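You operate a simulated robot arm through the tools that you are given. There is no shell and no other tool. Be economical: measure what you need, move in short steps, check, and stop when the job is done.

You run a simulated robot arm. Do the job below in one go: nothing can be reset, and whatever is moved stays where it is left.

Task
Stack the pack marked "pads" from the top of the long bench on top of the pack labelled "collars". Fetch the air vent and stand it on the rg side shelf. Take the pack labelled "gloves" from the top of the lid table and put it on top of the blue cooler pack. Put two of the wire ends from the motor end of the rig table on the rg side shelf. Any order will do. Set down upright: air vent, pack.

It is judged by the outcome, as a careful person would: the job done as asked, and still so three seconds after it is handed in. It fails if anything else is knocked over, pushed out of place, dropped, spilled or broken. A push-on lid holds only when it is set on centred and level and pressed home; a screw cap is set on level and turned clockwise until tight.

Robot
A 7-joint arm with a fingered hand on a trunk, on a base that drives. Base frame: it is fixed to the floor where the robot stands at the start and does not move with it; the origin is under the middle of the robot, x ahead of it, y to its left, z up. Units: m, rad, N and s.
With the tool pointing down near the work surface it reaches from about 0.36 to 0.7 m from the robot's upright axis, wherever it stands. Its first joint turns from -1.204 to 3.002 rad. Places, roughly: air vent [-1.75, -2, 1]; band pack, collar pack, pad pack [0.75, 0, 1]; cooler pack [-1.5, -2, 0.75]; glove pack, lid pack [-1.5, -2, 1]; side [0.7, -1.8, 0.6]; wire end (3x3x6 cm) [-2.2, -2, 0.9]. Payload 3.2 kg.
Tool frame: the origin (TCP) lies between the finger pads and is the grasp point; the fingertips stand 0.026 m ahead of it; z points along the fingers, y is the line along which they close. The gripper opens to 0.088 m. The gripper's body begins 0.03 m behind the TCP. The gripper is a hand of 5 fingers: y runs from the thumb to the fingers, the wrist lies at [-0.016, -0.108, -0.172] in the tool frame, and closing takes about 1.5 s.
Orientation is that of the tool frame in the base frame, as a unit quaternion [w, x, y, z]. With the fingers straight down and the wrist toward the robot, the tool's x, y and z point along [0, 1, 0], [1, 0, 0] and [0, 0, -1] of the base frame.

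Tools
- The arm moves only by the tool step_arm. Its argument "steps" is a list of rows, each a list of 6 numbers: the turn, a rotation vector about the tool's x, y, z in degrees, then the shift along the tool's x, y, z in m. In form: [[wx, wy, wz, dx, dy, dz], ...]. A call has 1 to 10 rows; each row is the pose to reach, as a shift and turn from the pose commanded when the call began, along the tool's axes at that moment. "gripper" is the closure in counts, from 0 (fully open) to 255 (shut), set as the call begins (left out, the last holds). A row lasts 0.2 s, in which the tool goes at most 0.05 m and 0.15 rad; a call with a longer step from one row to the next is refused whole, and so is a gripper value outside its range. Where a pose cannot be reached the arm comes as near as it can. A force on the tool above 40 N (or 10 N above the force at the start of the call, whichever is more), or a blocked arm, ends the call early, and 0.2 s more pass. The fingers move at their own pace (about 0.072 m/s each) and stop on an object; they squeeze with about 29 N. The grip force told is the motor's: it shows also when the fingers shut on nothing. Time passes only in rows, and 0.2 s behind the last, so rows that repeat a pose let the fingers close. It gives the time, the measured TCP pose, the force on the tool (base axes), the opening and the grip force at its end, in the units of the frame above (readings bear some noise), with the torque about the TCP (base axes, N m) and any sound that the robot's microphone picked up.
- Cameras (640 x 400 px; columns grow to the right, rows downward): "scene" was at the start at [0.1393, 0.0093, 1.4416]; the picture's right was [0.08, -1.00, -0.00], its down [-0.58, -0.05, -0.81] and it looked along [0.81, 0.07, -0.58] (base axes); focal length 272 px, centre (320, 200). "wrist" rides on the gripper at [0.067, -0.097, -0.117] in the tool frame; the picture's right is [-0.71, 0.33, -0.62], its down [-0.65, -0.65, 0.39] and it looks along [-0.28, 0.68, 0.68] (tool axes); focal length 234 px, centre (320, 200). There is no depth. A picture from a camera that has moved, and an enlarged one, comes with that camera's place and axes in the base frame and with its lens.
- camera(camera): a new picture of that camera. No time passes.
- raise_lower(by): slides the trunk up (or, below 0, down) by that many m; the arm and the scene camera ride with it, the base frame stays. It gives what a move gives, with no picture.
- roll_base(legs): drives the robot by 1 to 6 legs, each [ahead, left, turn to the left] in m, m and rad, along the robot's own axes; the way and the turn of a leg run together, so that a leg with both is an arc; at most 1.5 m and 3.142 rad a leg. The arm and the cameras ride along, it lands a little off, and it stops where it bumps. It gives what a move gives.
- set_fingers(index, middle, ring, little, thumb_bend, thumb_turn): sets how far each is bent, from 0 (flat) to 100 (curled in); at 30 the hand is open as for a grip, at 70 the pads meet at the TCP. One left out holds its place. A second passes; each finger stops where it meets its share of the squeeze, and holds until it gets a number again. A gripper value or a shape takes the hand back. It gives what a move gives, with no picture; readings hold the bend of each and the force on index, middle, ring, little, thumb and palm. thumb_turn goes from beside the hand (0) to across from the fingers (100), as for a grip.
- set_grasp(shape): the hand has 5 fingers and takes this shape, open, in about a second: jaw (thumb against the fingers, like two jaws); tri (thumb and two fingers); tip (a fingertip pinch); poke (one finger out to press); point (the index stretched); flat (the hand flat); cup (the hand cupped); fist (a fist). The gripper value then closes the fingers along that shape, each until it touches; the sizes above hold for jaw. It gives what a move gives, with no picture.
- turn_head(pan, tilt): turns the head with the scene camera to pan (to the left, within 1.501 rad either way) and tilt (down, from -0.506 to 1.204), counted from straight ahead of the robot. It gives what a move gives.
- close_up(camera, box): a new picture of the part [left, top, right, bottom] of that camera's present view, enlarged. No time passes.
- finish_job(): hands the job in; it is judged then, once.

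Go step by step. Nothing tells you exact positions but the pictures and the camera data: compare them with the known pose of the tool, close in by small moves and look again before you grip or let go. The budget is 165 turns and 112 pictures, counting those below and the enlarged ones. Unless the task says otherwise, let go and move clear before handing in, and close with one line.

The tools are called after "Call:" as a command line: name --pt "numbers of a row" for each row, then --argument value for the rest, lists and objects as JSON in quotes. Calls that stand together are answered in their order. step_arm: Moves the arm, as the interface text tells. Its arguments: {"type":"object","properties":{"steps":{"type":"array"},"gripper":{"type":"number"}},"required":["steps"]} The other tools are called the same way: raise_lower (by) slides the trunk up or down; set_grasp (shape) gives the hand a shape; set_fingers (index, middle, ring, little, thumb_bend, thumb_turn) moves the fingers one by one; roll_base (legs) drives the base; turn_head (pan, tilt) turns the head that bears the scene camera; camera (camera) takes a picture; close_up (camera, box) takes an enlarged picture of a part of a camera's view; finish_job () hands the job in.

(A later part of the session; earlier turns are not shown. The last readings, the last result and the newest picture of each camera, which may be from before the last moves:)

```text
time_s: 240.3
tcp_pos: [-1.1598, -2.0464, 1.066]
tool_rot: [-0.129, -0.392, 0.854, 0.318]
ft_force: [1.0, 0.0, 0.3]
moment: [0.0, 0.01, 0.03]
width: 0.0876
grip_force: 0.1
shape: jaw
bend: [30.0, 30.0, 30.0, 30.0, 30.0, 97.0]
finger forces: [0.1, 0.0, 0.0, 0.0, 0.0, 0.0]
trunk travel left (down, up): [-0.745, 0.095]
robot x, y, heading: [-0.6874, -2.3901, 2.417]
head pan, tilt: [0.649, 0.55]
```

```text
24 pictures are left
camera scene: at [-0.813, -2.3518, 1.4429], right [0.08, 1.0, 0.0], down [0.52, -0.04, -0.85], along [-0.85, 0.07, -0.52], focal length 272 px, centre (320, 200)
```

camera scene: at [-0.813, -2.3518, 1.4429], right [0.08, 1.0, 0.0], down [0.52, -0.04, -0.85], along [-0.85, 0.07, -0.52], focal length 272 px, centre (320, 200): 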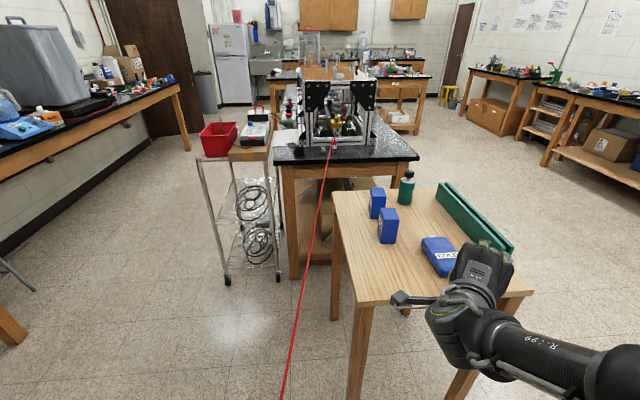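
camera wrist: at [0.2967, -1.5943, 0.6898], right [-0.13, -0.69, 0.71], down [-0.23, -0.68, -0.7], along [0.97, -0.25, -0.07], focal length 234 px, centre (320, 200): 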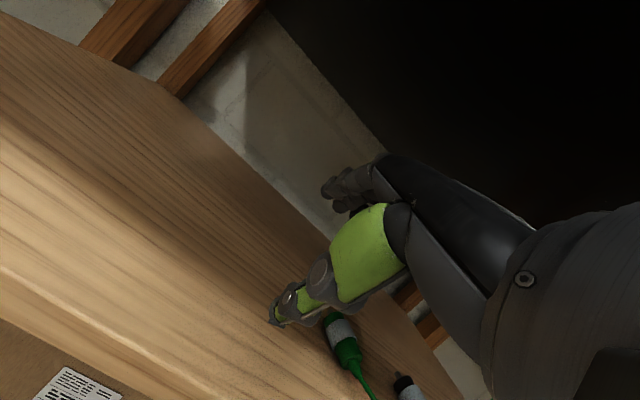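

The cooler pack now looks blue. Zooming in on it and on the labels.

Call:
close_up --camera "scene" --box '[360, 165, 480, 285]'

Call:
close_up --camera "scene" --box '[364, 180, 404, 250]'

```text
3.33 times, centred on (420, 225) of scene
camera zoom: at [-0.813, -2.3518, 1.4429], right [0.08, 1.0, 0.0], down [0.52, -0.04, -0.85], along [-0.85, 0.07, -0.52], focal length 905 px, centre (-13, 117)
```

zoom: 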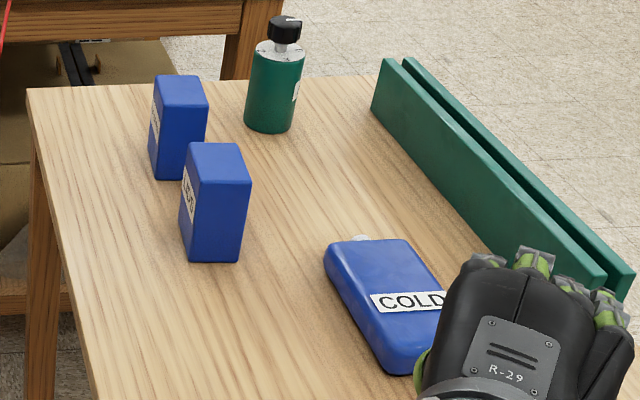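

```text
5.71 times, centred on (384, 215) of scene
camera zoom: at [-0.813, -2.3518, 1.4429], right [0.08, 1.0, 0.0], down [0.52, -0.04, -0.85], along [-0.85, 0.07, -0.52], focal length 1552 px, centre (-46, 114)
```

zoom: 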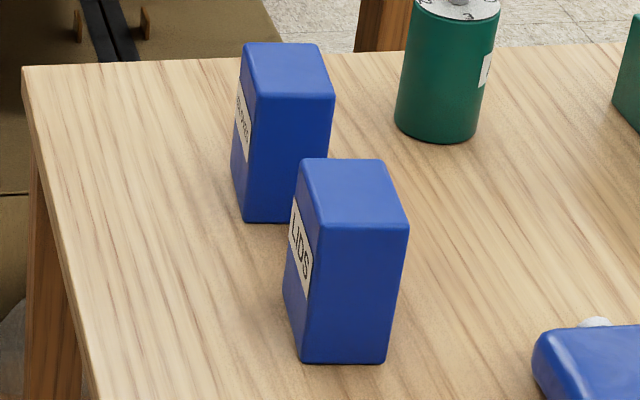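

Labels read: the near (east) pack is LIDS, the far (west) one is GLOVES at about (-1.661, -2.068), top z≈0.946. The blue COLD cooler pack is at about (-1.40, -1.925), and AIR at (-1.737, -1.912). I'll move AIR first, since it crowds the gloves pack, so I'm driving to the north side.

Call:
roll_base --legs '[[0.855, -0.966, 0], [0, 0, 2.295], [0, -1.1, 0]]'

Call:
step_arm --pt "5 0 0 0 0 -0.02" --pt "10 0 0 0 0 -0.04" --pt "10 0 0 0 0 -0.04"

Call:
turn_head --pan 0.2 --tilt 0.75

Call:
camera --camera "scene"

```text
time_s: 257.4
tcp_pos: [-1.7583, -1.6884, 1.0647]
tool_rot: [0.343, 0.939, -0.001, -0.016]
ft_force: [-0.2, 0.1, -0.9]
moment: [0.01, -0.02, 0.0]
width: 0.0879
grip_force: 0.0
shape: jaw
bend: [30.0, 30.0, 30.0, 30.0, 30.0, 97.0]
finger forces: [0.1, 0.1, 0.1, 0.1, 0.0, 0.0]
trunk travel left (down, up): [-0.745, 0.095]
robot x, y, heading: [-1.7976, -1.102, -1.592]
head pan, tilt: [0.649, 0.55]
```

```text
time_s: 258.2
tcp_pos: [-1.7558, -1.6636, 1.0944]
tool_rot: [0.259, 0.966, -0.002, -0.016]
ft_force: [0.3, -0.1, 0.6]
moment: [-0.01, -0.02, 0.03]
width: 0.0876
grip_force: 0.2
shape: jaw
bend: [30.0, 30.0, 30.0, 30.0, 30.0, 97.0]
finger forces: [0.0, 0.1, 0.0, 0.0, 0.1, 0.0]
trunk travel left (down, up): [-0.745, 0.095]
robot x, y, heading: [-1.7994, -1.1056, -1.589]
head pan, tilt: [0.649, 0.55]
```

```text
time_s: 259.1
tcp_pos: [-1.7566, -1.6637, 1.0936]
tool_rot: [0.26, 0.966, -0.002, -0.016]
ft_force: [-1.0, 0.2, 0.5]
moment: [0.01, -0.01, -0.03]
width: 0.0878
grip_force: 0.0
shape: jaw
bend: [30.0, 30.0, 30.0, 30.0, 30.0, 97.0]
finger forces: [0.0, 0.0, 0.0, 0.0, 0.1, 0.0]
trunk travel left (down, up): [-0.745, 0.095]
robot x, y, heading: [-1.8034, -1.0993, -1.591]
head pan, tilt: [0.201, 0.75]
```

```text
21 pictures are left
camera scene: at [-1.785, -1.233, 1.4255], right [-0.98, -0.18, 0.0], down [-0.12, 0.67, -0.73], along [0.13, -0.72, -0.68], focal length 272 px, centre (320, 200)
```

scene: 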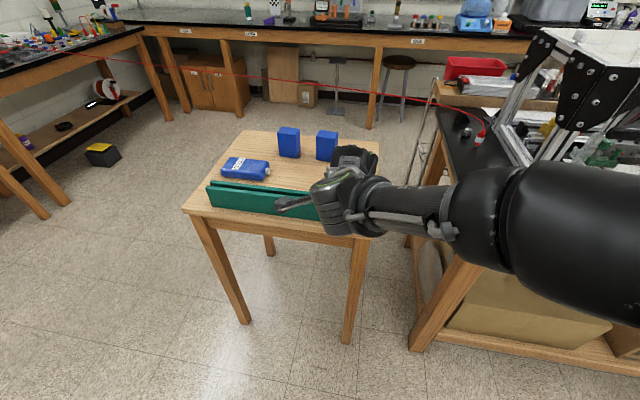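

AIR is hidden behind the hand in this view; the wrist camera should show it.

Call:
camera --camera "wrist"

```text
20 pictures are left
camera wrist: at [-1.6874, -1.5216, 1.1446], right [-0.69, 0.03, 0.73], down [-0.66, 0.38, -0.64], along [-0.3, -0.92, -0.24], focal length 234 px, centre (320, 200)
```

wrist: 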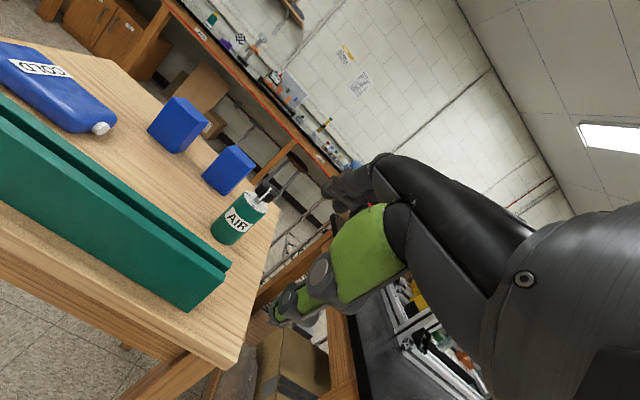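

AIR is at (-1.737, -1.918), body about 6.8 cm wide, cap top at 0.978. I'll drive ahead 0.25 m to bring the open hand above it.

Call:
roll_base --legs '[[0.253, 0, 0.02]]'

Call:
camera --camera "wrist"

```text
time_s: 260.9
tcp_pos: [-1.7492, -1.9161, 1.0941]
tool_rot: [0.261, 0.965, 0.006, -0.014]
ft_force: [0.6, -0.2, 0.3]
moment: [0.0, 0.03, -0.03]
width: 0.0877
grip_force: 0.0
shape: jaw
bend: [30.0, 30.0, 30.0, 30.0, 30.0, 97.0]
finger forces: [0.0, 0.0, 0.1, 0.1, 0.1, 0.0]
trunk travel left (down, up): [-0.745, 0.095]
robot x, y, heading: [-1.8005, -1.3586, -1.568]
head pan, tilt: [0.201, 0.75]
```

```text
19 pictures are left
camera wrist: at [-1.6824, -1.7735, 1.1447], right [-0.69, 0.02, 0.73], down [-0.67, 0.37, -0.64], along [-0.28, -0.93, -0.24], focal length 234 px, centre (320, 200)
```

wrist: 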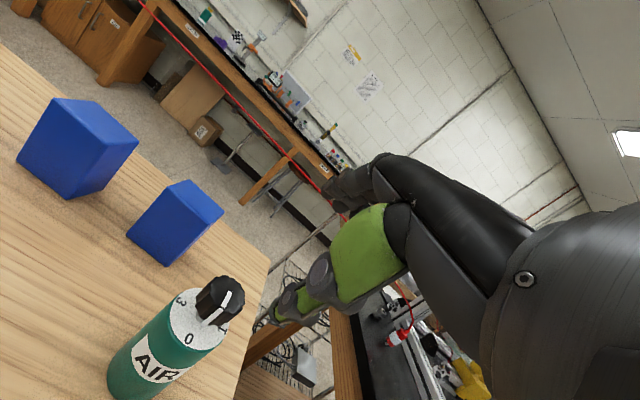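

Because my hand leans, gripping sideways (thumb west, fingers east) keeps the pads parallel to the bottle. I'll turn the hand 90° about its axis while it is above the bottle.

Call:
step_arm --pt "0 0 0 0.006 0.015 -0.026" --pt "0 0 0 0.012 0.03 -0.05" --pt "-0.33 -0.33 -7.5 0.012 0.03 -0.05" --pt "-0.65 -0.65 -15 0.012 0.03 -0.05" --pt "-0.98 -0.98 -22.5 0.012 0.03 -0.05" --pt "-1.3 -1.3 -30 0.012 0.03 -0.05" --pt "-1.63 -1.63 -37.5 0.012 0.03 -0.05" --pt "-1.95 -1.95 -45 0.012 0.03 -0.05" --pt "-1.95 -1.95 -45 0.012 0.03 -0.05"

Call:
step_arm --pt "-0.33 -0.33 -7.5 0 0 0" --pt "-0.65 -0.65 -15 0 0 0" --pt "-0.98 -0.98 -22.5 0 0 0" --pt "-1.3 -1.3 -30 0 0 0" --pt "-1.63 -1.63 -37.5 0 0 0" --pt "-1.95 -1.95 -45 0 0 0" --pt "-1.95 -1.95 -45 0 0 0"

```text
time_s: 262.9
tcp_pos: [-1.733, -1.9161, 1.1527]
tool_rot: [0.25, 0.884, 0.373, -0.128]
ft_force: [0.8, 0.0, 0.9]
moment: [0.0, 0.0, 0.01]
width: 0.0879
grip_force: 0.0
shape: jaw
bend: [30.0, 30.0, 30.0, 30.0, 30.0, 97.0]
finger forces: [0.0, 0.0, 0.0, 0.0, 0.0, 0.0]
trunk travel left (down, up): [-0.745, 0.095]
robot x, y, heading: [-1.8027, -1.359, -1.566]
head pan, tilt: [0.201, 0.75]
```

```text
time_s: 264.6
tcp_pos: [-1.736, -1.9171, 1.1525]
tool_rot: [0.204, 0.669, 0.68, -0.222]
ft_force: [-0.4, -0.3, 0.2]
moment: [0.05, -0.01, 0.02]
width: 0.0878
grip_force: 0.0
shape: jaw
bend: [30.0, 30.0, 30.0, 30.0, 30.0, 97.0]
finger forces: [0.1, 0.0, 0.0, 0.0, 0.1, 0.0]
trunk travel left (down, up): [-0.745, 0.095]
robot x, y, heading: [-1.8034, -1.3564, -1.573]
head pan, tilt: [0.201, 0.75]
```

Hand is sideways now. Descending to z≈1.03 over the bottle and checking alignment.

Call:
step_arm --pt "0 0 0 -0.007 -0.001 0.005" --pt "0 0 0 0.016 -0.001 0.038" --pt "0 0 0 0.039 -0.001 0.071" --pt "0 0 0 0.063 -0.001 0.105" --pt "0 0 0 0.063 -0.001 0.105"

Call:
camera --camera "wrist"

Call:
camera --camera "scene"

```text
time_s: 265.8
tcp_pos: [-1.7384, -1.9263, 1.0316]
tool_rot: [0.203, 0.669, 0.679, -0.223]
ft_force: [-0.7, 0.6, -0.1]
moment: [0.0, 0.01, 0.04]
width: 0.088
grip_force: 0.0
shape: jaw
bend: [30.0, 30.0, 30.0, 30.0, 30.0, 97.0]
finger forces: [0.1, 0.1, 0.0, 0.0, 0.1, 0.0]
trunk travel left (down, up): [-0.745, 0.095]
robot x, y, heading: [-1.8052, -1.3546, -1.572]
head pan, tilt: [0.201, 0.75]
```

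```text
18 pictures are left
camera wrist: at [-1.8365, -1.8058, 1.0924], right [0.36, -0.22, 0.91], down [-0.65, -0.76, 0.08], along [0.67, -0.61, -0.41], focal length 234 px, centre (320, 200)
```

wrist: 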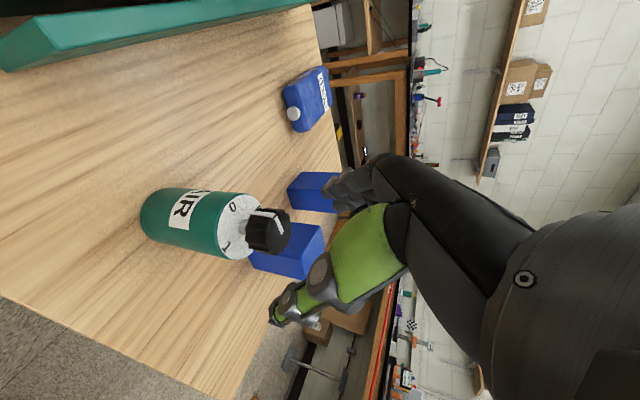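

```text
17 pictures are left
camera scene: at [-1.7854, -1.4862, 1.4256], right [-0.98, -0.2, 0.0], down [-0.14, 0.67, -0.73], along [0.14, -0.72, -0.68], focal length 272 px, centre (320, 200)
```

scene: 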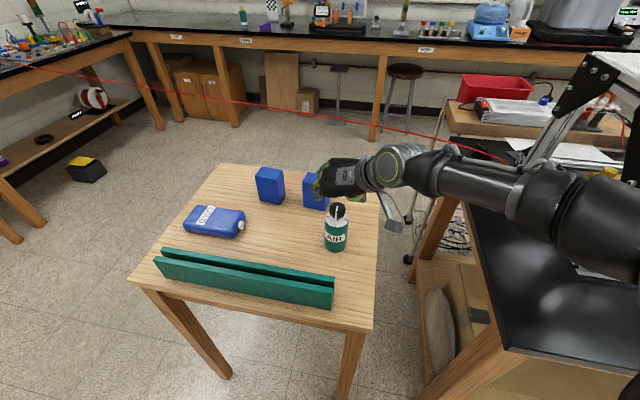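

Aligned with AIR at (-1.738, -1.929). Descending to z≈0.93 with force guard.

Call:
step_arm --pt "0 0 0 0.02 0 0.033" --pt "0 0 0 0.038 0 0.059" --pt "0 0 0 0.048 0 0.073" --pt "0 0 0 0.056 0 0.085" --pt "0 0 0 0.056 0 0.085"

Call:
camera --camera "wrist"

```text
time_s: 266.9
tcp_pos: [-1.741, -1.9275, 0.9345]
tool_rot: [0.209, 0.669, 0.677, -0.224]
ft_force: [3.4, 0.9, 24.4]
moment: [0.14, -0.11, 0.0]
width: 0.0879
grip_force: 0.2
shape: jaw
bend: [30.0, 30.0, 30.0, 30.0, 30.0, 97.0]
finger forces: [0.0, 0.0, 0.3, 0.1, 0.0, 19.2]
trunk travel left (down, up): [-0.745, 0.095]
robot x, y, heading: [-1.8014, -1.3587, -1.572]
head pan, tilt: [0.201, 0.75]
```

```text
16 pictures are left
camera wrist: at [-1.8392, -1.8062, 0.9933], right [0.36, -0.21, 0.91], down [-0.65, -0.76, 0.08], along [0.67, -0.62, -0.4], focal length 234 px, centre (320, 200)
```

wrist: 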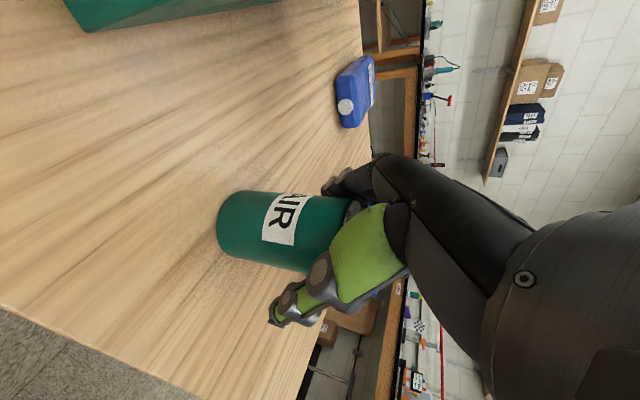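

The cap touched the palm lightly. Raising 1 cm and closing on the upper body.

Call:
step_arm --pt "0 0 0 -0.0057 0 -0.0082" --pt "0 0 0 -0.0057 0 -0.0082"

Call:
step_arm --pt "0 0 0 0 0 0" --pt "0 0 0 0 0 0" --pt "0 0 0 0 0 0" --pt "0 0 0 0 0 0" --pt "0 0 0 0 0 0" --pt "0 0 0 0 0 0" --pt "0 0 0 0 0 0" --gripper 255

Call:
raise_lower --by 0.09

Call:
camera --camera "wrist"

```text
time_s: 267.6
tcp_pos: [-1.7436, -1.927, 0.9371]
tool_rot: [0.201, 0.668, 0.681, -0.224]
ft_force: [0.4, 1.4, 3.8]
moment: [-0.02, 0.01, 0.01]
width: 0.0878
grip_force: 0.0
shape: jaw
bend: [30.0, 30.0, 30.0, 30.0, 30.0, 97.0]
finger forces: [0.1, 0.0, 0.1, 0.1, 0.1, 3.9]
trunk travel left (down, up): [-0.745, 0.095]
robot x, y, heading: [-1.8047, -1.3533, -1.574]
head pan, tilt: [0.201, 0.75]
```

```text
time_s: 269.1
tcp_pos: [-1.7421, -1.9311, 0.9385]
tool_rot: [0.203, 0.669, 0.68, -0.222]
ft_force: [0.0, 0.2, 0.8]
moment: [0.01, 0.02, 0.02]
width: 0.0517
grip_force: 28.6
shape: jaw
bend: [39.0, 37.0, 72.0, 46.0, 36.0, 100.0]
finger forces: [16.5, 7.5, 0.0, 0.6, 25.6, 1.9]
trunk travel left (down, up): [-0.745, 0.095]
robot x, y, heading: [-1.8026, -1.359, -1.575]
head pan, tilt: [0.201, 0.75]
```

```text
time_s: 270.4
tcp_pos: [-1.7436, -1.9307, 1.0276]
tool_rot: [0.203, 0.669, 0.68, -0.222]
ft_force: [-0.5, -0.2, -1.4]
moment: [0.04, 0.01, -0.03]
width: 0.052
grip_force: 28.4
shape: jaw
bend: [39.0, 37.0, 72.0, 46.0, 36.0, 100.0]
finger forces: [16.5, 7.5, 0.1, 0.7, 25.8, 1.9]
trunk travel left (down, up): [-0.835, 0.005]
robot x, y, heading: [-1.8048, -1.3603, -1.574]
head pan, tilt: [0.201, 0.75]
```

```text
15 pictures are left
camera wrist: at [-1.8404, -1.8091, 1.0886], right [0.36, -0.22, 0.91], down [-0.65, -0.76, 0.07], along [0.67, -0.61, -0.42], focal length 234 px, centre (320, 200)
```

wrist: 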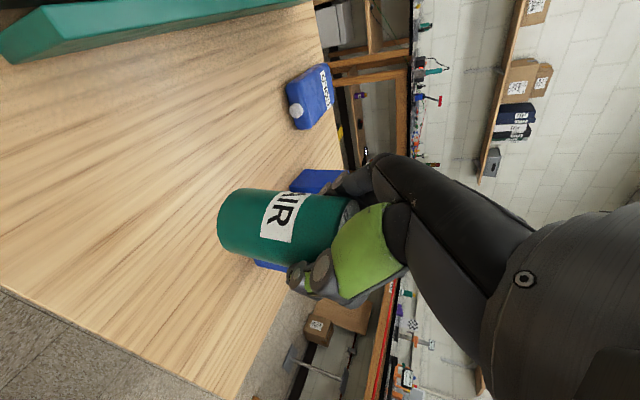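

AIR is held upright. Raising over the rail, backing off, and driving to the shelf.

Call:
step_arm --pt "0 0 0 -0.017 0 -0.025" --pt "0 0 0 -0.034 0 -0.049" --pt "0 0 0 -0.034 0 -0.049"

Call:
roll_base --legs '[[-0.3, 0, 0], [0, 0, 1.574], [0.95, 0, 0], [0, -0.5, 0]]'

Call:
raise_lower --by -0.39

Call:
turn_head --pan 0.1 --tilt 0.4

Call:
camera --camera "scene"

```text
time_s: 271.2
tcp_pos: [-1.74, -1.9296, 1.0878]
tool_rot: [0.203, 0.668, 0.68, -0.222]
ft_force: [0.0, 0.1, -1.0]
moment: [0.04, 0.02, -0.02]
width: 0.0518
grip_force: 29.1
shape: jaw
bend: [39.0, 37.0, 72.0, 46.0, 36.0, 100.0]
finger forces: [16.5, 7.3, 0.1, 0.6, 25.7, 1.8]
trunk travel left (down, up): [-0.835, 0.005]
robot x, y, heading: [-1.8027, -1.36, -1.568]
head pan, tilt: [0.201, 0.75]
```

```text
time_s: 284.1
tcp_pos: [-0.2877, -1.5052, 1.0885]
tool_rot: [0.3, -0.006, 0.954, -0.014]
ft_force: [0.8, 0.8, -1.5]
moment: [-0.02, 0.02, -0.01]
width: 0.0516
grip_force: 28.5
shape: jaw
bend: [39.0, 37.0, 72.0, 46.0, 36.0, 100.0]
finger forces: [16.6, 7.9, 0.0, 0.6, 25.7, 1.4]
trunk travel left (down, up): [-0.835, 0.005]
robot x, y, heading: [-0.8609, -1.5652, -0.001]
head pan, tilt: [0.201, 0.75]
```

```text
time_s: 287.9
tcp_pos: [-0.287, -1.5027, 0.6978]
tool_rot: [0.301, -0.006, 0.954, -0.014]
ft_force: [-0.1, -0.2, -1.4]
moment: [0.02, 0.01, -0.01]
width: 0.0518
grip_force: 29.0
shape: jaw
bend: [39.0, 37.0, 72.0, 46.0, 36.0, 100.0]
finger forces: [16.5, 7.8, 0.0, 0.6, 25.7, 1.2]
trunk travel left (down, up): [-0.445, 0.395]
robot x, y, heading: [-0.8584, -1.569, -0.002]
head pan, tilt: [0.201, 0.75]
```

```text
time_s: 288.7
tcp_pos: [-0.2879, -1.5039, 0.6966]
tool_rot: [0.301, -0.006, 0.953, -0.014]
ft_force: [0.5, 0.1, -2.0]
moment: [-0.02, -0.01, 0.01]
width: 0.0515
grip_force: 29.0
shape: jaw
bend: [39.0, 37.0, 72.0, 46.0, 36.0, 100.0]
finger forces: [16.6, 7.8, 0.1, 0.5, 25.6, 1.2]
trunk travel left (down, up): [-0.445, 0.395]
robot x, y, heading: [-0.8578, -1.5681, -0.007]
head pan, tilt: [0.099, 0.4]
```

```text
14 pictures are left
camera scene: at [-0.7149, -1.5546, 1.1565], right [0.1, -1.0, 0.0], down [-0.39, -0.04, -0.92], along [0.92, 0.09, -0.39], focal length 272 px, centre (320, 200)
```

scene: 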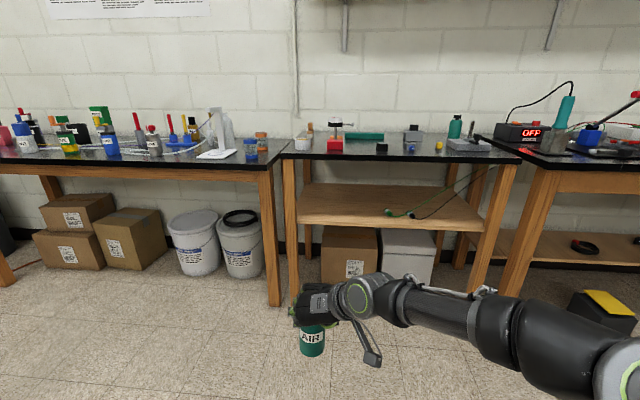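

AIR hangs upright in the hand. Before entering I'll zoom to measure the gap between tabletop and shelf.

Call:
close_up --camera "scene" --box '[280, 135, 430, 235]'

```text
4.00 times, centred on (355, 185) of scene
camera zoom: at [-0.7149, -1.5546, 1.1565], right [0.1, -1.0, 0.0], down [-0.39, -0.04, -0.92], along [0.92, 0.09, -0.39], focal length 1086 px, centre (180, 260)
```

zoom: 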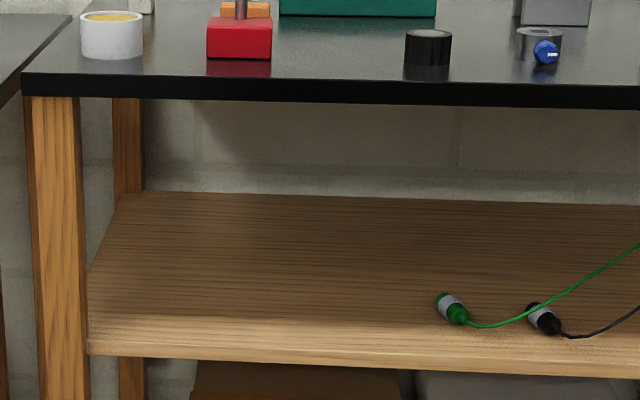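

The shelf is at z≈0.60 and the underside at about 0.88. To keep the wrist below the tabletop I'll lean the hand 15° more, so the bottle tilts slightly and will settle upright on touching. Then I'll move in.

Call:
step_arm --pt "0 -5 0 0 0 -0.002" --pt "0 -10 0 0 0 -0.004" --pt "0 -15 0 0 0 -0.005" --pt "0 -15 0 0 0 -0.005"

Call:
roll_base --legs '[[0.45, -0.03, 0.005], [0.22, 0, 0]]'

Call:
camera --camera "scene"

```text
time_s: 289.7
tcp_pos: [-0.29, -1.5037, 0.7019]
tool_rot: [0.423, -0.008, 0.906, -0.014]
ft_force: [0.3, 0.3, -0.9]
moment: [-0.02, 0.04, 0.0]
width: 0.0518
grip_force: 29.0
shape: jaw
bend: [39.0, 37.0, 72.0, 46.0, 36.0, 100.0]
finger forces: [16.7, 7.7, 0.0, 0.7, 25.6, 1.4]
trunk travel left (down, up): [-0.445, 0.395]
robot x, y, heading: [-0.8611, -1.566, -0.003]
head pan, tilt: [0.099, 0.4]
```

```text
time_s: 293.7
tcp_pos: [0.3772, -1.5393, 0.7011]
tool_rot: [0.422, -0.007, 0.906, -0.014]
ft_force: [-0.1, -0.1, -0.6]
moment: [-0.01, 0.01, 0.01]
width: 0.0518
grip_force: 29.3
shape: jaw
bend: [39.0, 37.0, 72.0, 46.0, 36.0, 100.0]
finger forces: [16.7, 7.7, 0.1, 0.7, 25.6, 1.3]
trunk travel left (down, up): [-0.445, 0.395]
robot x, y, heading: [-0.1935, -1.6025, -0.002]
head pan, tilt: [0.099, 0.4]
```

```text
12 pictures are left
camera scene: at [-0.0468, -1.59, 1.1565], right [0.09, -1.0, 0.0], down [-0.39, -0.04, -0.92], along [0.92, 0.09, -0.39], focal length 272 px, centre (320, 200)
```

scene: 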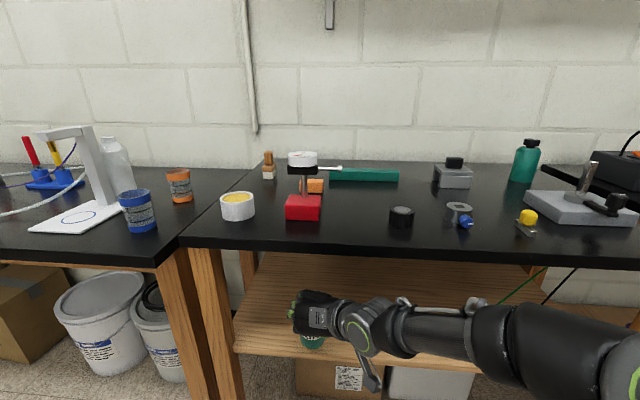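

No contact; the bottle is at the shelf's edge. Advancing 0.055 m more, then checking with the wrist camera.

Call:
roll_base --legs '[[0.058, 0, 0]]'

Call:
camera --camera "wrist"

```text
time_s: 294.6
tcp_pos: [0.4352, -1.5402, 0.6999]
tool_rot: [0.423, -0.008, 0.906, -0.014]
ft_force: [-0.1, -0.5, -1.7]
moment: [-0.01, 0.02, 0.04]
width: 0.0517
grip_force: 29.6
shape: jaw
bend: [39.0, 37.0, 72.0, 46.0, 36.0, 100.0]
finger forces: [16.8, 7.7, 0.0, 0.7, 25.5, 1.3]
trunk travel left (down, up): [-0.445, 0.395]
robot x, y, heading: [-0.133, -1.6019, -0.008]
head pan, tilt: [0.099, 0.4]
```

```text
11 pictures are left
camera wrist: at [0.3022, -1.6368, 0.7283], right [-0.02, 0.36, 0.93], down [0.72, -0.64, 0.27], along [0.7, 0.67, -0.24], focal length 234 px, centre (320, 200)
```

wrist: 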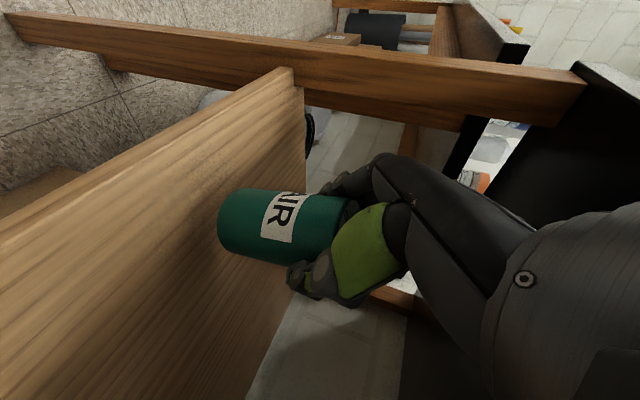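

The bottle is over the shelf, clear of the front edge. Lowering in small steps to contact.

Call:
step_arm --pt "0 0 0 0.0023 0 0.0019" --pt "0 0 0 0.0046 0 0.0039" --pt "0 0 0 0.0069 0 0.0058" --pt "0 0 0 0.0084 0 0.0071" --pt "0 0 0 0.0084 0 0.0071"

```text
time_s: 295.8
tcp_pos: [0.4362, -1.5397, 0.6901]
tool_rot: [0.422, -0.007, 0.906, -0.014]
ft_force: [-0.3, 0.1, -1.2]
moment: [-0.01, 0.02, 0.02]
width: 0.0519
grip_force: 28.4
shape: jaw
bend: [39.0, 37.0, 72.0, 46.0, 36.0, 100.0]
finger forces: [16.8, 7.6, 0.1, 0.7, 25.6, 1.4]
trunk travel left (down, up): [-0.445, 0.395]
robot x, y, heading: [-0.1348, -1.5974, -0.01]
head pan, tilt: [0.099, 0.4]
```

Call:
step_arm --pt "0 0 0 0.0015 0 0.0013" --pt "0 0 0 0.0031 0 0.0026" --pt "0 0 0 0.0046 0 0.0039" --pt "0 0 0 0.0061 0 0.0051" --pt "0 0 0 0.0077 0 0.0064" --pt "0 0 0 0.0077 0 0.0064"

```text
time_s: 297.2
tcp_pos: [0.4354, -1.5409, 0.681]
tool_rot: [0.422, -0.008, 0.906, -0.014]
ft_force: [-0.1, 0.7, -1.1]
moment: [0.01, 0.03, 0.03]
width: 0.0518
grip_force: 28.8
shape: jaw
bend: [39.0, 37.0, 72.0, 46.0, 36.0, 100.0]
finger forces: [16.8, 7.8, 0.1, 0.7, 25.4, 1.3]
trunk travel left (down, up): [-0.445, 0.395]
robot x, y, heading: [-0.1356, -1.5985, -0.014]
head pan, tilt: [0.099, 0.4]
```

Call:
step_arm --pt "0 0 0 0.0015 0 0.0013" --pt "0 0 0 0.0031 0 0.0026" --pt "0 0 0 0.0046 0 0.0039" --pt "0 4 0 0.0061 0 0.0051" --pt "0 8 0 0.0061 0 0.0051" --pt "0 11 0 0.0061 0 0.0051" --pt "0 11 0 0.0061 0 0.0051"

```text
time_s: 298.8
tcp_pos: [0.4348, -1.5409, 0.6733]
tool_rot: [0.334, -0.006, 0.942, -0.014]
ft_force: [-0.6, 0.0, -1.9]
moment: [0.01, 0.0, 0.01]
width: 0.0516
grip_force: 28.9
shape: jaw
bend: [39.0, 37.0, 72.0, 46.0, 36.0, 100.0]
finger forces: [16.7, 7.7, 0.1, 0.8, 25.5, 1.3]
trunk travel left (down, up): [-0.445, 0.395]
robot x, y, heading: [-0.131, -1.5997, -0.006]
head pan, tilt: [0.099, 0.4]
```

Call:
step_arm --pt "0 1 0 0.0016 0 0.0019" --pt "0 2 0 0.0031 0 0.0039" --pt "0 3 0 0.0047 0 0.0058" --pt "0 4 0 0.0063 0 0.0078" --pt "0 4 0 0.0079 0 0.0097" --pt "0 4 0 0.0094 0 0.0117" --pt "0 4 0 0.0094 0 0.0117"

```text
time_s: 300.4
tcp_pos: [0.4341, -1.5391, 0.665]
tool_rot: [0.308, -0.004, 0.951, -0.011]
ft_force: [3.4, 3.0, 31.7]
moment: [-0.14, 0.09, 0.02]
width: 0.0514
grip_force: 29.2
shape: jaw
bend: [39.0, 37.0, 73.0, 45.0, 36.0, 100.0]
finger forces: [15.4, 8.7, 2.3, 9.2, 30.3, 6.1]
trunk travel left (down, up): [-0.445, 0.395]
robot x, y, heading: [-0.1331, -1.6032, -0.004]
head pan, tilt: [0.099, 0.4]
```

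Contact on the shelf. Easing off the force, then opening the hand.

Call:
step_arm --pt "0 0 0 -0.0034 0 -0.0049" --pt "0 0 0 -0.0034 0 -0.0049"

Call:
step_arm --pt "0 0 0 0 0 0" --pt "0 0 0 0 0 0" --pt "0 0 0 0 0 0" --pt "0 0 0 0 0 0" --pt "0 0 0 0 0 0" --pt "0 0 0 0 0 0" --gripper 0

Call:
camera --camera "wrist"

```text
time_s: 301.0
tcp_pos: [0.4333, -1.5396, 0.6648]
tool_rot: [0.302, -0.006, 0.953, -0.014]
ft_force: [3.8, 4.1, 19.0]
moment: [0.02, -0.2, 0.03]
width: 0.0515
grip_force: 29.1
shape: jaw
bend: [39.0, 37.0, 73.0, 45.0, 36.0, 100.0]
finger forces: [16.1, 9.4, 1.7, 5.9, 28.3, 5.1]
trunk travel left (down, up): [-0.445, 0.395]
robot x, y, heading: [-0.135, -1.5988, -0.008]
head pan, tilt: [0.099, 0.4]
```

```text
time_s: 302.4
tcp_pos: [0.4335, -1.5416, 0.6648]
tool_rot: [0.301, -0.006, 0.953, -0.015]
ft_force: [-2.4, 1.8, 10.1]
moment: [-0.01, -0.08, 0.05]
width: 0.0878
grip_force: 0.0
shape: jaw
bend: [30.0, 30.0, 30.0, 30.0, 30.0, 97.0]
finger forces: [0.1, 0.0, 1.7, 0.1, 0.0, 8.9]
trunk travel left (down, up): [-0.445, 0.395]
robot x, y, heading: [-0.1344, -1.5986, -0.007]
head pan, tilt: [0.099, 0.4]
```

```text
10 pictures are left
camera wrist: at [0.3108, -1.6373, 0.725], right [0.22, 0.36, 0.91], down [0.76, -0.65, 0.08], along [0.62, 0.67, -0.42], focal length 234 px, centre (320, 200)
```

wrist: 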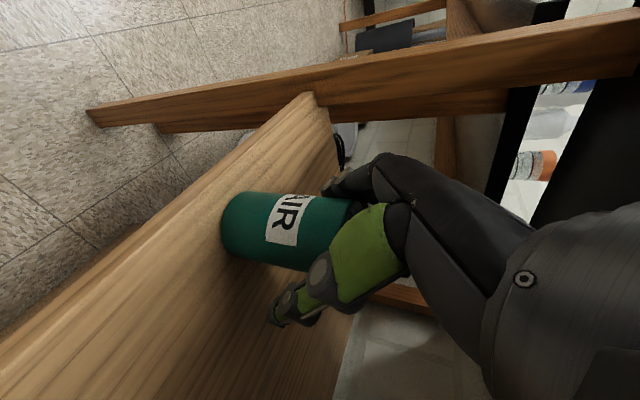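

AIR stands on the shelf; the palm lightly touches its cap. Raising 8 mm, then backing straight out.

Call:
step_arm --pt "0 0 0 -0.0023 0 -0.0033" --pt "0 0 0 -0.0046 0 -0.0066" --pt "0 0 0 -0.0046 0 -0.0066"

Call:
roll_base --legs '[[-0.3, 0, 0]]'

Call:
close_up --camera "scene" --box '[250, 100, 470, 300]'

```text
time_s: 303.2
tcp_pos: [0.4355, -1.5405, 0.6716]
tool_rot: [0.301, -0.005, 0.954, -0.015]
ft_force: [0.2, 0.6, -0.2]
moment: [-0.03, -0.01, -0.02]
width: 0.0878
grip_force: 0.1
shape: jaw
bend: [30.0, 30.0, 30.0, 30.0, 30.0, 97.0]
finger forces: [0.0, 0.0, 0.2, 0.0, 0.1, 0.0]
trunk travel left (down, up): [-0.445, 0.395]
robot x, y, heading: [-0.136, -1.6024, -0.009]
head pan, tilt: [0.099, 0.4]
```

```text
time_s: 305.3
tcp_pos: [0.1305, -1.5389, 0.6716]
tool_rot: [0.302, -0.005, 0.953, -0.015]
ft_force: [0.1, 0.2, 0.5]
moment: [-0.05, -0.01, 0.02]
width: 0.0877
grip_force: 0.1
shape: jaw
bend: [30.0, 30.0, 30.0, 30.0, 30.0, 97.0]
finger forces: [0.1, 0.1, 0.1, 0.0, 0.0, 0.0]
trunk travel left (down, up): [-0.445, 0.395]
robot x, y, heading: [-0.4393, -1.5957, -0.006]
head pan, tilt: [0.099, 0.4]
```

```text
2.00 times, centred on (360, 200) of scene
camera zoom: at [-0.2951, -1.5884, 1.1567], right [0.09, -1.0, 0.0], down [-0.39, -0.04, -0.92], along [0.92, 0.09, -0.39], focal length 543 px, centre (240, 200)
```

zoom: 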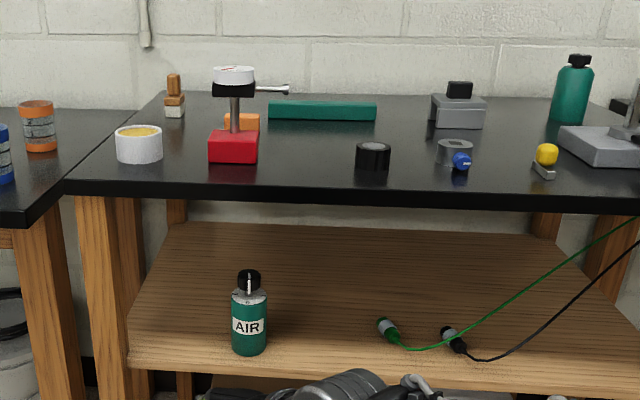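

AIR stands upright on the shelf alongside both wire ends. Now the gloves pack: I'll back away, raise the trunk and restore the hand to straight down.

Call:
roll_base --legs '[[-0.5, 0.45, 0]]'

Call:
raise_lower --by 0.395

Call:
step_arm --pt "2.285 2.285 7.245 0 0 0" --pt "4.57 4.57 14.49 0 0 0" --pt "6.855 6.855 21.735 0 0 0" --pt "9.14 9.14 28.98 0 0 0" --pt "11.425 11.425 36.225 0 0 0" --pt "13.71 13.71 43.47 0 0 0" --pt "13.71 13.71 43.47 0 0 0"

Call:
step_arm --pt "2.285 2.285 7.245 0 0 0" --pt "4.57 4.57 14.49 0 0 0" --pt "6.855 6.855 21.735 0 0 0" --pt "9.14 9.14 28.98 0 0 0" --pt "11.425 11.425 36.225 0 0 0" --pt "13.71 13.71 43.47 0 0 0" --pt "13.71 13.71 43.47 0 0 0"

```text
time_s: 309.0
tcp_pos: [-0.367, -1.082, 0.672]
tool_rot: [0.302, -0.009, 0.953, -0.013]
ft_force: [-0.1, 0.5, -0.1]
moment: [0.02, 0.01, -0.02]
width: 0.088
grip_force: 0.1
shape: jaw
bend: [30.0, 30.0, 30.0, 30.0, 30.0, 97.0]
finger forces: [0.1, 0.0, 0.0, 0.0, 0.0, 0.0]
trunk travel left (down, up): [-0.445, 0.395]
robot x, y, heading: [-0.9376, -1.1449, 0.004]
head pan, tilt: [0.099, 0.4]
```

```text
time_s: 312.8
tcp_pos: [-0.3665, -1.0831, 1.0674]
tool_rot: [0.301, -0.01, 0.953, -0.014]
ft_force: [0.2, -0.9, 0.3]
moment: [0.01, 0.0, 0.01]
width: 0.0877
grip_force: 0.1
shape: jaw
bend: [30.0, 30.0, 30.0, 30.0, 30.0, 97.0]
finger forces: [0.0, 0.0, 0.1, 0.0, 0.0, 0.0]
trunk travel left (down, up): [-0.84, 0.0]
robot x, y, heading: [-0.9333, -1.1467, 0.001]
head pan, tilt: [0.099, 0.4]
```

```text
time_s: 314.4
tcp_pos: [-0.3657, -1.0823, 1.0666]
tool_rot: [0.17, 0.38, 0.909, -0.012]
ft_force: [0.4, 0.1, 0.0]
moment: [0.03, 0.02, 0.0]
width: 0.0877
grip_force: 0.2
shape: jaw
bend: [30.0, 30.0, 30.0, 30.0, 30.0, 97.0]
finger forces: [0.0, 0.1, 0.1, 0.0, 0.1, 0.1]
trunk travel left (down, up): [-0.84, 0.0]
robot x, y, heading: [-0.9387, -1.1503, -0.002]
head pan, tilt: [0.099, 0.4]
```

```text
time_s: 316.2
tcp_pos: [-0.3542, -1.0959, 1.0905]
tool_rot: [-0.009, 0.72, 0.694, 0.02]
ft_force: [0.4, -0.2, 0.1]
moment: [0.02, 0.03, -0.04]
width: 0.088
grip_force: 0.2
shape: jaw
bend: [30.0, 30.0, 30.0, 30.0, 30.0, 97.0]
finger forces: [0.0, 0.1, 0.0, 0.0, 0.0, 0.1]
trunk travel left (down, up): [-0.84, 0.0]
robot x, y, heading: [-0.9364, -1.147, 0.002]
head pan, tilt: [0.099, 0.4]
stopped in row 7: the arm was blocked; the commanded pose is now the measured one
```

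Nearly vertical. Applying a small correction and raising a little.

Call:
step_arm --pt "0 0 0 0 0 -0.03" --pt "0.5 -1.2 -1 0 0 -0.06" --pt "0.9 -2.35 -2.1 0 0 -0.09" --pt "0.9 -2.35 -2.1 0 0 -0.09"

```text
time_s: 317.2
tcp_pos: [-0.3566, -1.0968, 1.1781]
tool_rot: [0.001, 0.705, 0.709, -0.002]
ft_force: [0.2, -0.5, 0.2]
moment: [0.03, -0.01, -0.04]
width: 0.088
grip_force: 0.1
shape: jaw
bend: [30.0, 30.0, 30.0, 30.0, 30.0, 97.0]
finger forces: [0.0, 0.0, 0.1, 0.0, 0.0, 0.1]
trunk travel left (down, up): [-0.84, 0.0]
robot x, y, heading: [-0.932, -1.1471, 0.002]
head pan, tilt: [0.099, 0.4]
```

Now over to the lid table's north side, lowering the trunk back to its normal height.

Call:
raise_lower --by -0.085

Call:
roll_base --legs '[[0, 0, -1.573], [0, -0.779, 0], [0.26, 0, 0]]'

Call:
camera --camera "wrist"

```text
time_s: 318.4
tcp_pos: [-0.3574, -1.0974, 1.0932]
tool_rot: [0.001, 0.705, 0.709, -0.002]
ft_force: [-0.1, 0.5, 0.5]
moment: [-0.01, 0.01, -0.01]
width: 0.0877
grip_force: 0.1
shape: jaw
bend: [30.0, 30.0, 30.0, 30.0, 30.0, 97.0]
finger forces: [0.1, 0.0, 0.0, 0.0, 0.1, 0.0]
trunk travel left (down, up): [-0.755, 0.085]
robot x, y, heading: [-0.9369, -1.1461, 0.004]
head pan, tilt: [0.099, 0.4]
```

```text
time_s: 327.7
tcp_pos: [-1.6281, -2.0017, 1.0932]
tool_rot: [-0.001, 1.0, 0.01, -0.002]
ft_force: [-0.2, 0.0, 0.5]
moment: [0.0, 0.02, -0.03]
width: 0.0879
grip_force: 0.0
shape: jaw
bend: [30.0, 30.0, 30.0, 30.0, 30.0, 97.0]
finger forces: [0.0, 0.1, 0.1, 0.0, 0.0, 0.0]
trunk travel left (down, up): [-0.755, 0.085]
robot x, y, heading: [-1.6891, -1.4244, -1.55]
head pan, tilt: [0.099, 0.4]
```

```text
8 pictures are left
camera wrist: at [-1.5641, -1.9038, 1.2105], right [-0.7, -0.35, 0.63], down [-0.66, 0.64, -0.39], along [-0.27, -0.68, -0.68], focal length 234 px, centre (320, 200)
```

wrist: 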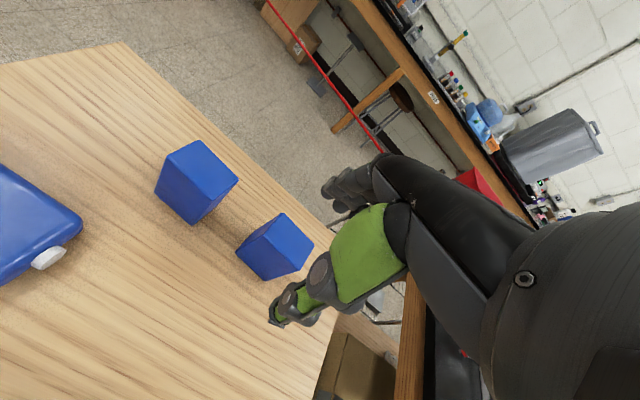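

Call:
close_up --camera "wrist" --box '[140, 120, 340, 300]'

```text
2.22 times, centred on (240, 210) of wrist
camera zoom: at [-1.5641, -1.9038, 1.2105], right [-0.7, -0.35, 0.63], down [-0.66, 0.64, -0.39], along [-0.27, -0.68, -0.68], focal length 520 px, centre (498, 178)
```

zoom: 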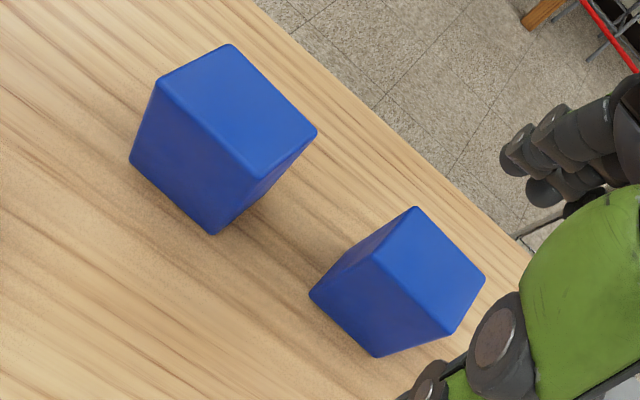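

Gloves centre (-1.660, -2.071), rotated about 6° clockwise. I'll align and descend to z≈0.93.

Call:
step_arm --pt "0 0 3 -0.017 0.034 0" --pt "0 0 6 -0.0335 0.068 0" --pt "0 0 6 -0.0335 0.068 0.04" --pt "0 0 6 -0.0335 0.068 0.08" --pt "0 0 6 -0.0335 0.068 0.08"

Call:
close_up --camera "wrist" --box '[180, 160, 400, 360]'

```text
time_s: 328.9
tcp_pos: [-1.6633, -2.072, 1.0143]
tool_rot: [0.0, 0.999, -0.042, -0.002]
ft_force: [0.0, -0.5, 0.5]
moment: [-0.02, 0.02, 0.0]
width: 0.0877
grip_force: 0.1
shape: jaw
bend: [30.0, 30.0, 30.0, 30.0, 30.0, 97.0]
finger forces: [0.0, 0.0, 0.0, 0.0, 0.1, 0.0]
trunk travel left (down, up): [-0.755, 0.085]
robot x, y, heading: [-1.6889, -1.4212, -1.555]
head pan, tilt: [0.099, 0.4]
```

```text
2.00 times, centred on (290, 260) of wrist
camera zoom: at [-1.5889, -1.9805, 1.1323], right [-0.73, -0.27, 0.63], down [-0.59, 0.71, -0.39], along [-0.34, -0.65, -0.68], focal length 468 px, centre (380, 80)
```

zoom: 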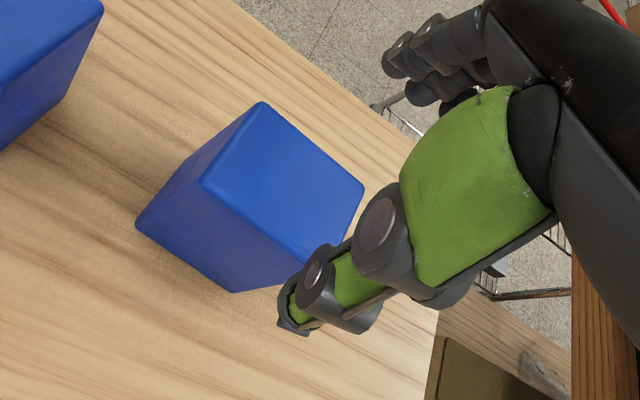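

Aligned. Descending and gripping.

Call:
step_arm --pt "0 0 0 0.005 0 0.03" --pt "0 0 0 0.005 0 0.06" --pt "0 0 0 0.005 0 0.083" --pt "0 0 0 0.005 0 0.083"

Call:
step_arm --pt "0 0 0 0 0 0" --pt "0 0 0 0 0 0" --pt "0 0 0 0 0 0" --pt "0 0 0 0 0 0" --pt "0 0 0 0 0 0" --pt "0 0 0 0 0 0" --pt "0 0 0 0 0 0" --gripper 255

```text
time_s: 329.9
tcp_pos: [-1.6575, -2.0713, 0.929]
tool_rot: [0.0, 0.999, -0.044, -0.003]
ft_force: [0.7, -0.8, -0.1]
moment: [0.04, -0.01, -0.02]
width: 0.088
grip_force: 0.1
shape: jaw
bend: [30.0, 30.0, 30.0, 30.0, 30.0, 97.0]
finger forces: [0.1, 0.0, 0.0, 0.0, 0.0, 0.0]
trunk travel left (down, up): [-0.755, 0.085]
robot x, y, heading: [-1.6863, -1.4239, -1.553]
head pan, tilt: [0.099, 0.4]
```

```text
time_s: 331.5
tcp_pos: [-1.6557, -2.0704, 0.9299]
tool_rot: [-0.001, 0.999, -0.043, -0.002]
ft_force: [-0.5, 0.7, -0.1]
moment: [0.04, 0.03, -0.02]
width: 0.0443
grip_force: 29.3
shape: jaw
bend: [45.0, 43.0, 73.0, 50.0, 35.0, 99.0]
finger forces: [15.3, 10.3, 3.6, 0.1, 29.3, 0.0]
trunk travel left (down, up): [-0.755, 0.085]
robot x, y, heading: [-1.6885, -1.4262, -1.552]
head pan, tilt: [0.099, 0.4]
```

Gripped. Lifting 0.14 m, then moving back and east over the cooler pack.

Call:
step_arm --pt "0 0 0 0 0 -0.02" --pt "0 0 0 0 0 -0.06" --pt "0 0 0 0 0 -0.1" --pt "0 0 0 0 0 -0.14" --pt "0 0 0 0 0 -0.14"

Call:
roll_base --legs '[[-0.145, 0, 0], [0, 0.24, 0]]'

Call:
turn_head --pan 0.25 --tilt 0.8

Call:
camera --camera "scene"

Call:
camera --camera "wrist"

```text
time_s: 332.7
tcp_pos: [-1.6576, -2.0712, 1.0686]
tool_rot: [-0.003, 0.999, -0.045, 0.001]
ft_force: [0.3, 0.2, -2.0]
moment: [0.01, -0.02, 0.03]
width: 0.0438
grip_force: 28.4
shape: jaw
bend: [45.0, 43.0, 73.0, 50.0, 35.0, 99.0]
finger forces: [15.2, 10.4, 3.6, 0.1, 29.1, 0.0]
trunk travel left (down, up): [-0.755, 0.085]
robot x, y, heading: [-1.6856, -1.4276, -1.552]
head pan, tilt: [0.099, 0.4]
```

```text
time_s: 335.4
tcp_pos: [-1.4216, -1.9234, 1.0729]
tool_rot: [0.0, 0.999, -0.044, 0.002]
ft_force: [0.0, 0.2, -0.5]
moment: [0.01, 0.02, -0.01]
width: 0.0442
grip_force: 28.9
shape: jaw
bend: [45.0, 43.0, 73.0, 50.0, 35.0, 99.0]
finger forces: [15.2, 10.4, 3.4, 0.0, 29.2, 0.0]
trunk travel left (down, up): [-0.755, 0.085]
robot x, y, heading: [-1.4536, -1.2779, -1.554]
head pan, tilt: [0.099, 0.4]
```

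```text
time_s: 336.3
tcp_pos: [-1.4228, -1.9245, 1.072]
tool_rot: [-0.001, 0.999, -0.046, 0.002]
ft_force: [0.1, -0.4, -0.5]
moment: [0.01, -0.01, -0.01]
width: 0.0437
grip_force: 29.2
shape: jaw
bend: [45.0, 43.0, 73.0, 50.0, 35.0, 99.0]
finger forces: [15.3, 10.4, 3.6, 0.1, 29.1, 0.1]
trunk travel left (down, up): [-0.755, 0.085]
robot x, y, heading: [-1.4513, -1.2773, -1.552]
head pan, tilt: [0.25, 0.799]
```

```text
5 pictures are left
camera scene: at [-1.4274, -1.4026, 1.4316], right [-0.96, -0.26, 0.0], down [-0.19, 0.69, -0.7], along [0.18, -0.67, -0.72], focal length 272 px, centre (320, 200)
```

scene: 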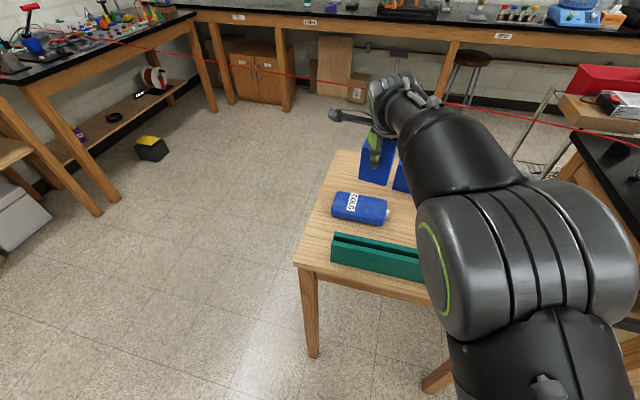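

```text
4 pictures are left
camera wrist: at [-1.3483, -1.8343, 1.1899], right [-0.74, -0.27, 0.62], down [-0.59, 0.71, -0.39], along [-0.34, -0.65, -0.68], focal length 234 px, centre (320, 200)
```

wrist: 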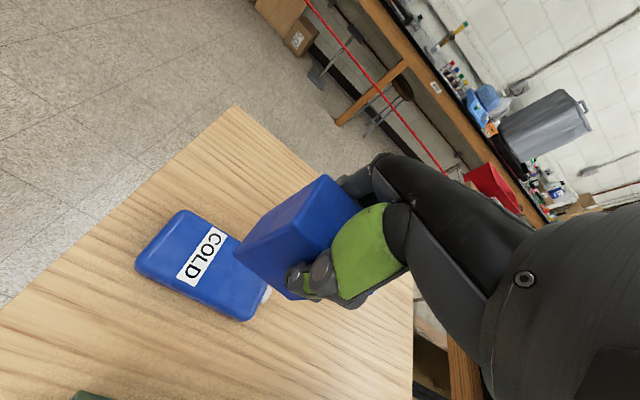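

The cooler's top is centred at about (-1.398, -1.927), 14×7 cm, aligned with x. I'll shift the held pack over it, straighten 5°, and lower close to it.

Call:
step_arm --pt "0 0 -2.5 0.0125 0 0" --pt "0 0 -5 0.0256 0 0" --pt "0 0 -5 0.0256 0 0.03" --pt "0 0 -5 0.0256 0 0.06" --pt "0 0 -5 0.0256 0 0.085" --pt "0 0 -5 0.0256 0 0.085"

Call:
camera --camera "wrist"

```text
time_s: 337.7
tcp_pos: [-1.4035, -1.9292, 0.9869]
tool_rot: [-0.002, 1.0, -0.008, 0.005]
ft_force: [0.5, 0.7, -1.2]
moment: [0.03, 0.0, 0.01]
width: 0.0438
grip_force: 29.5
shape: jaw
bend: [45.0, 43.0, 73.0, 50.0, 35.0, 99.0]
finger forces: [15.1, 10.3, 3.5, 0.0, 29.0, 0.1]
trunk travel left (down, up): [-0.755, 0.085]
robot x, y, heading: [-1.4522, -1.2792, -1.554]
head pan, tilt: [0.25, 0.799]
```

```text
3 pictures are left
camera wrist: at [-1.3374, -1.8325, 1.1055], right [-0.72, -0.32, 0.62], down [-0.63, 0.67, -0.39], along [-0.28, -0.67, -0.68], focal length 234 px, centre (320, 200)
```

wrist: 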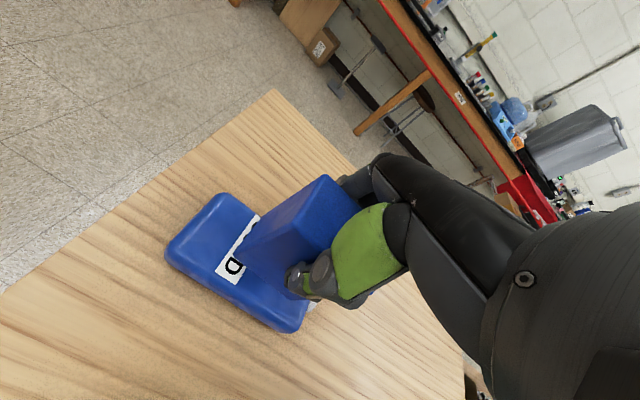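

The pack is about 1 cm west of the cooler's centre. Nudging, then lowering to contact in 2–3 mm steps.

Call:
step_arm --pt "0 0 0 0.011 -0.005 0" --pt "0 0 0 0.011 -0.005 0.006" --pt "0 0 0 0.011 -0.005 0.012" --pt "0 0 0 0.011 -0.005 0.015" --pt "0 0 0 0.011 -0.005 0.018" --pt "0 0 0 0.011 -0.005 0.02" --pt "0 0 0 0.011 -0.005 0.02"

```text
time_s: 339.3
tcp_pos: [-1.39, -1.9239, 0.9681]
tool_rot: [0.0, 1.0, -0.006, 0.005]
ft_force: [0.0, 1.0, -1.1]
moment: [-0.01, -0.02, 0.02]
width: 0.0438
grip_force: 29.6
shape: jaw
bend: [45.0, 43.0, 73.0, 50.0, 35.0, 99.0]
finger forces: [15.1, 10.5, 3.6, 0.0, 29.1, 0.1]
trunk travel left (down, up): [-0.755, 0.085]
robot x, y, heading: [-1.451, -1.2753, -1.556]
head pan, tilt: [0.25, 0.799]
```

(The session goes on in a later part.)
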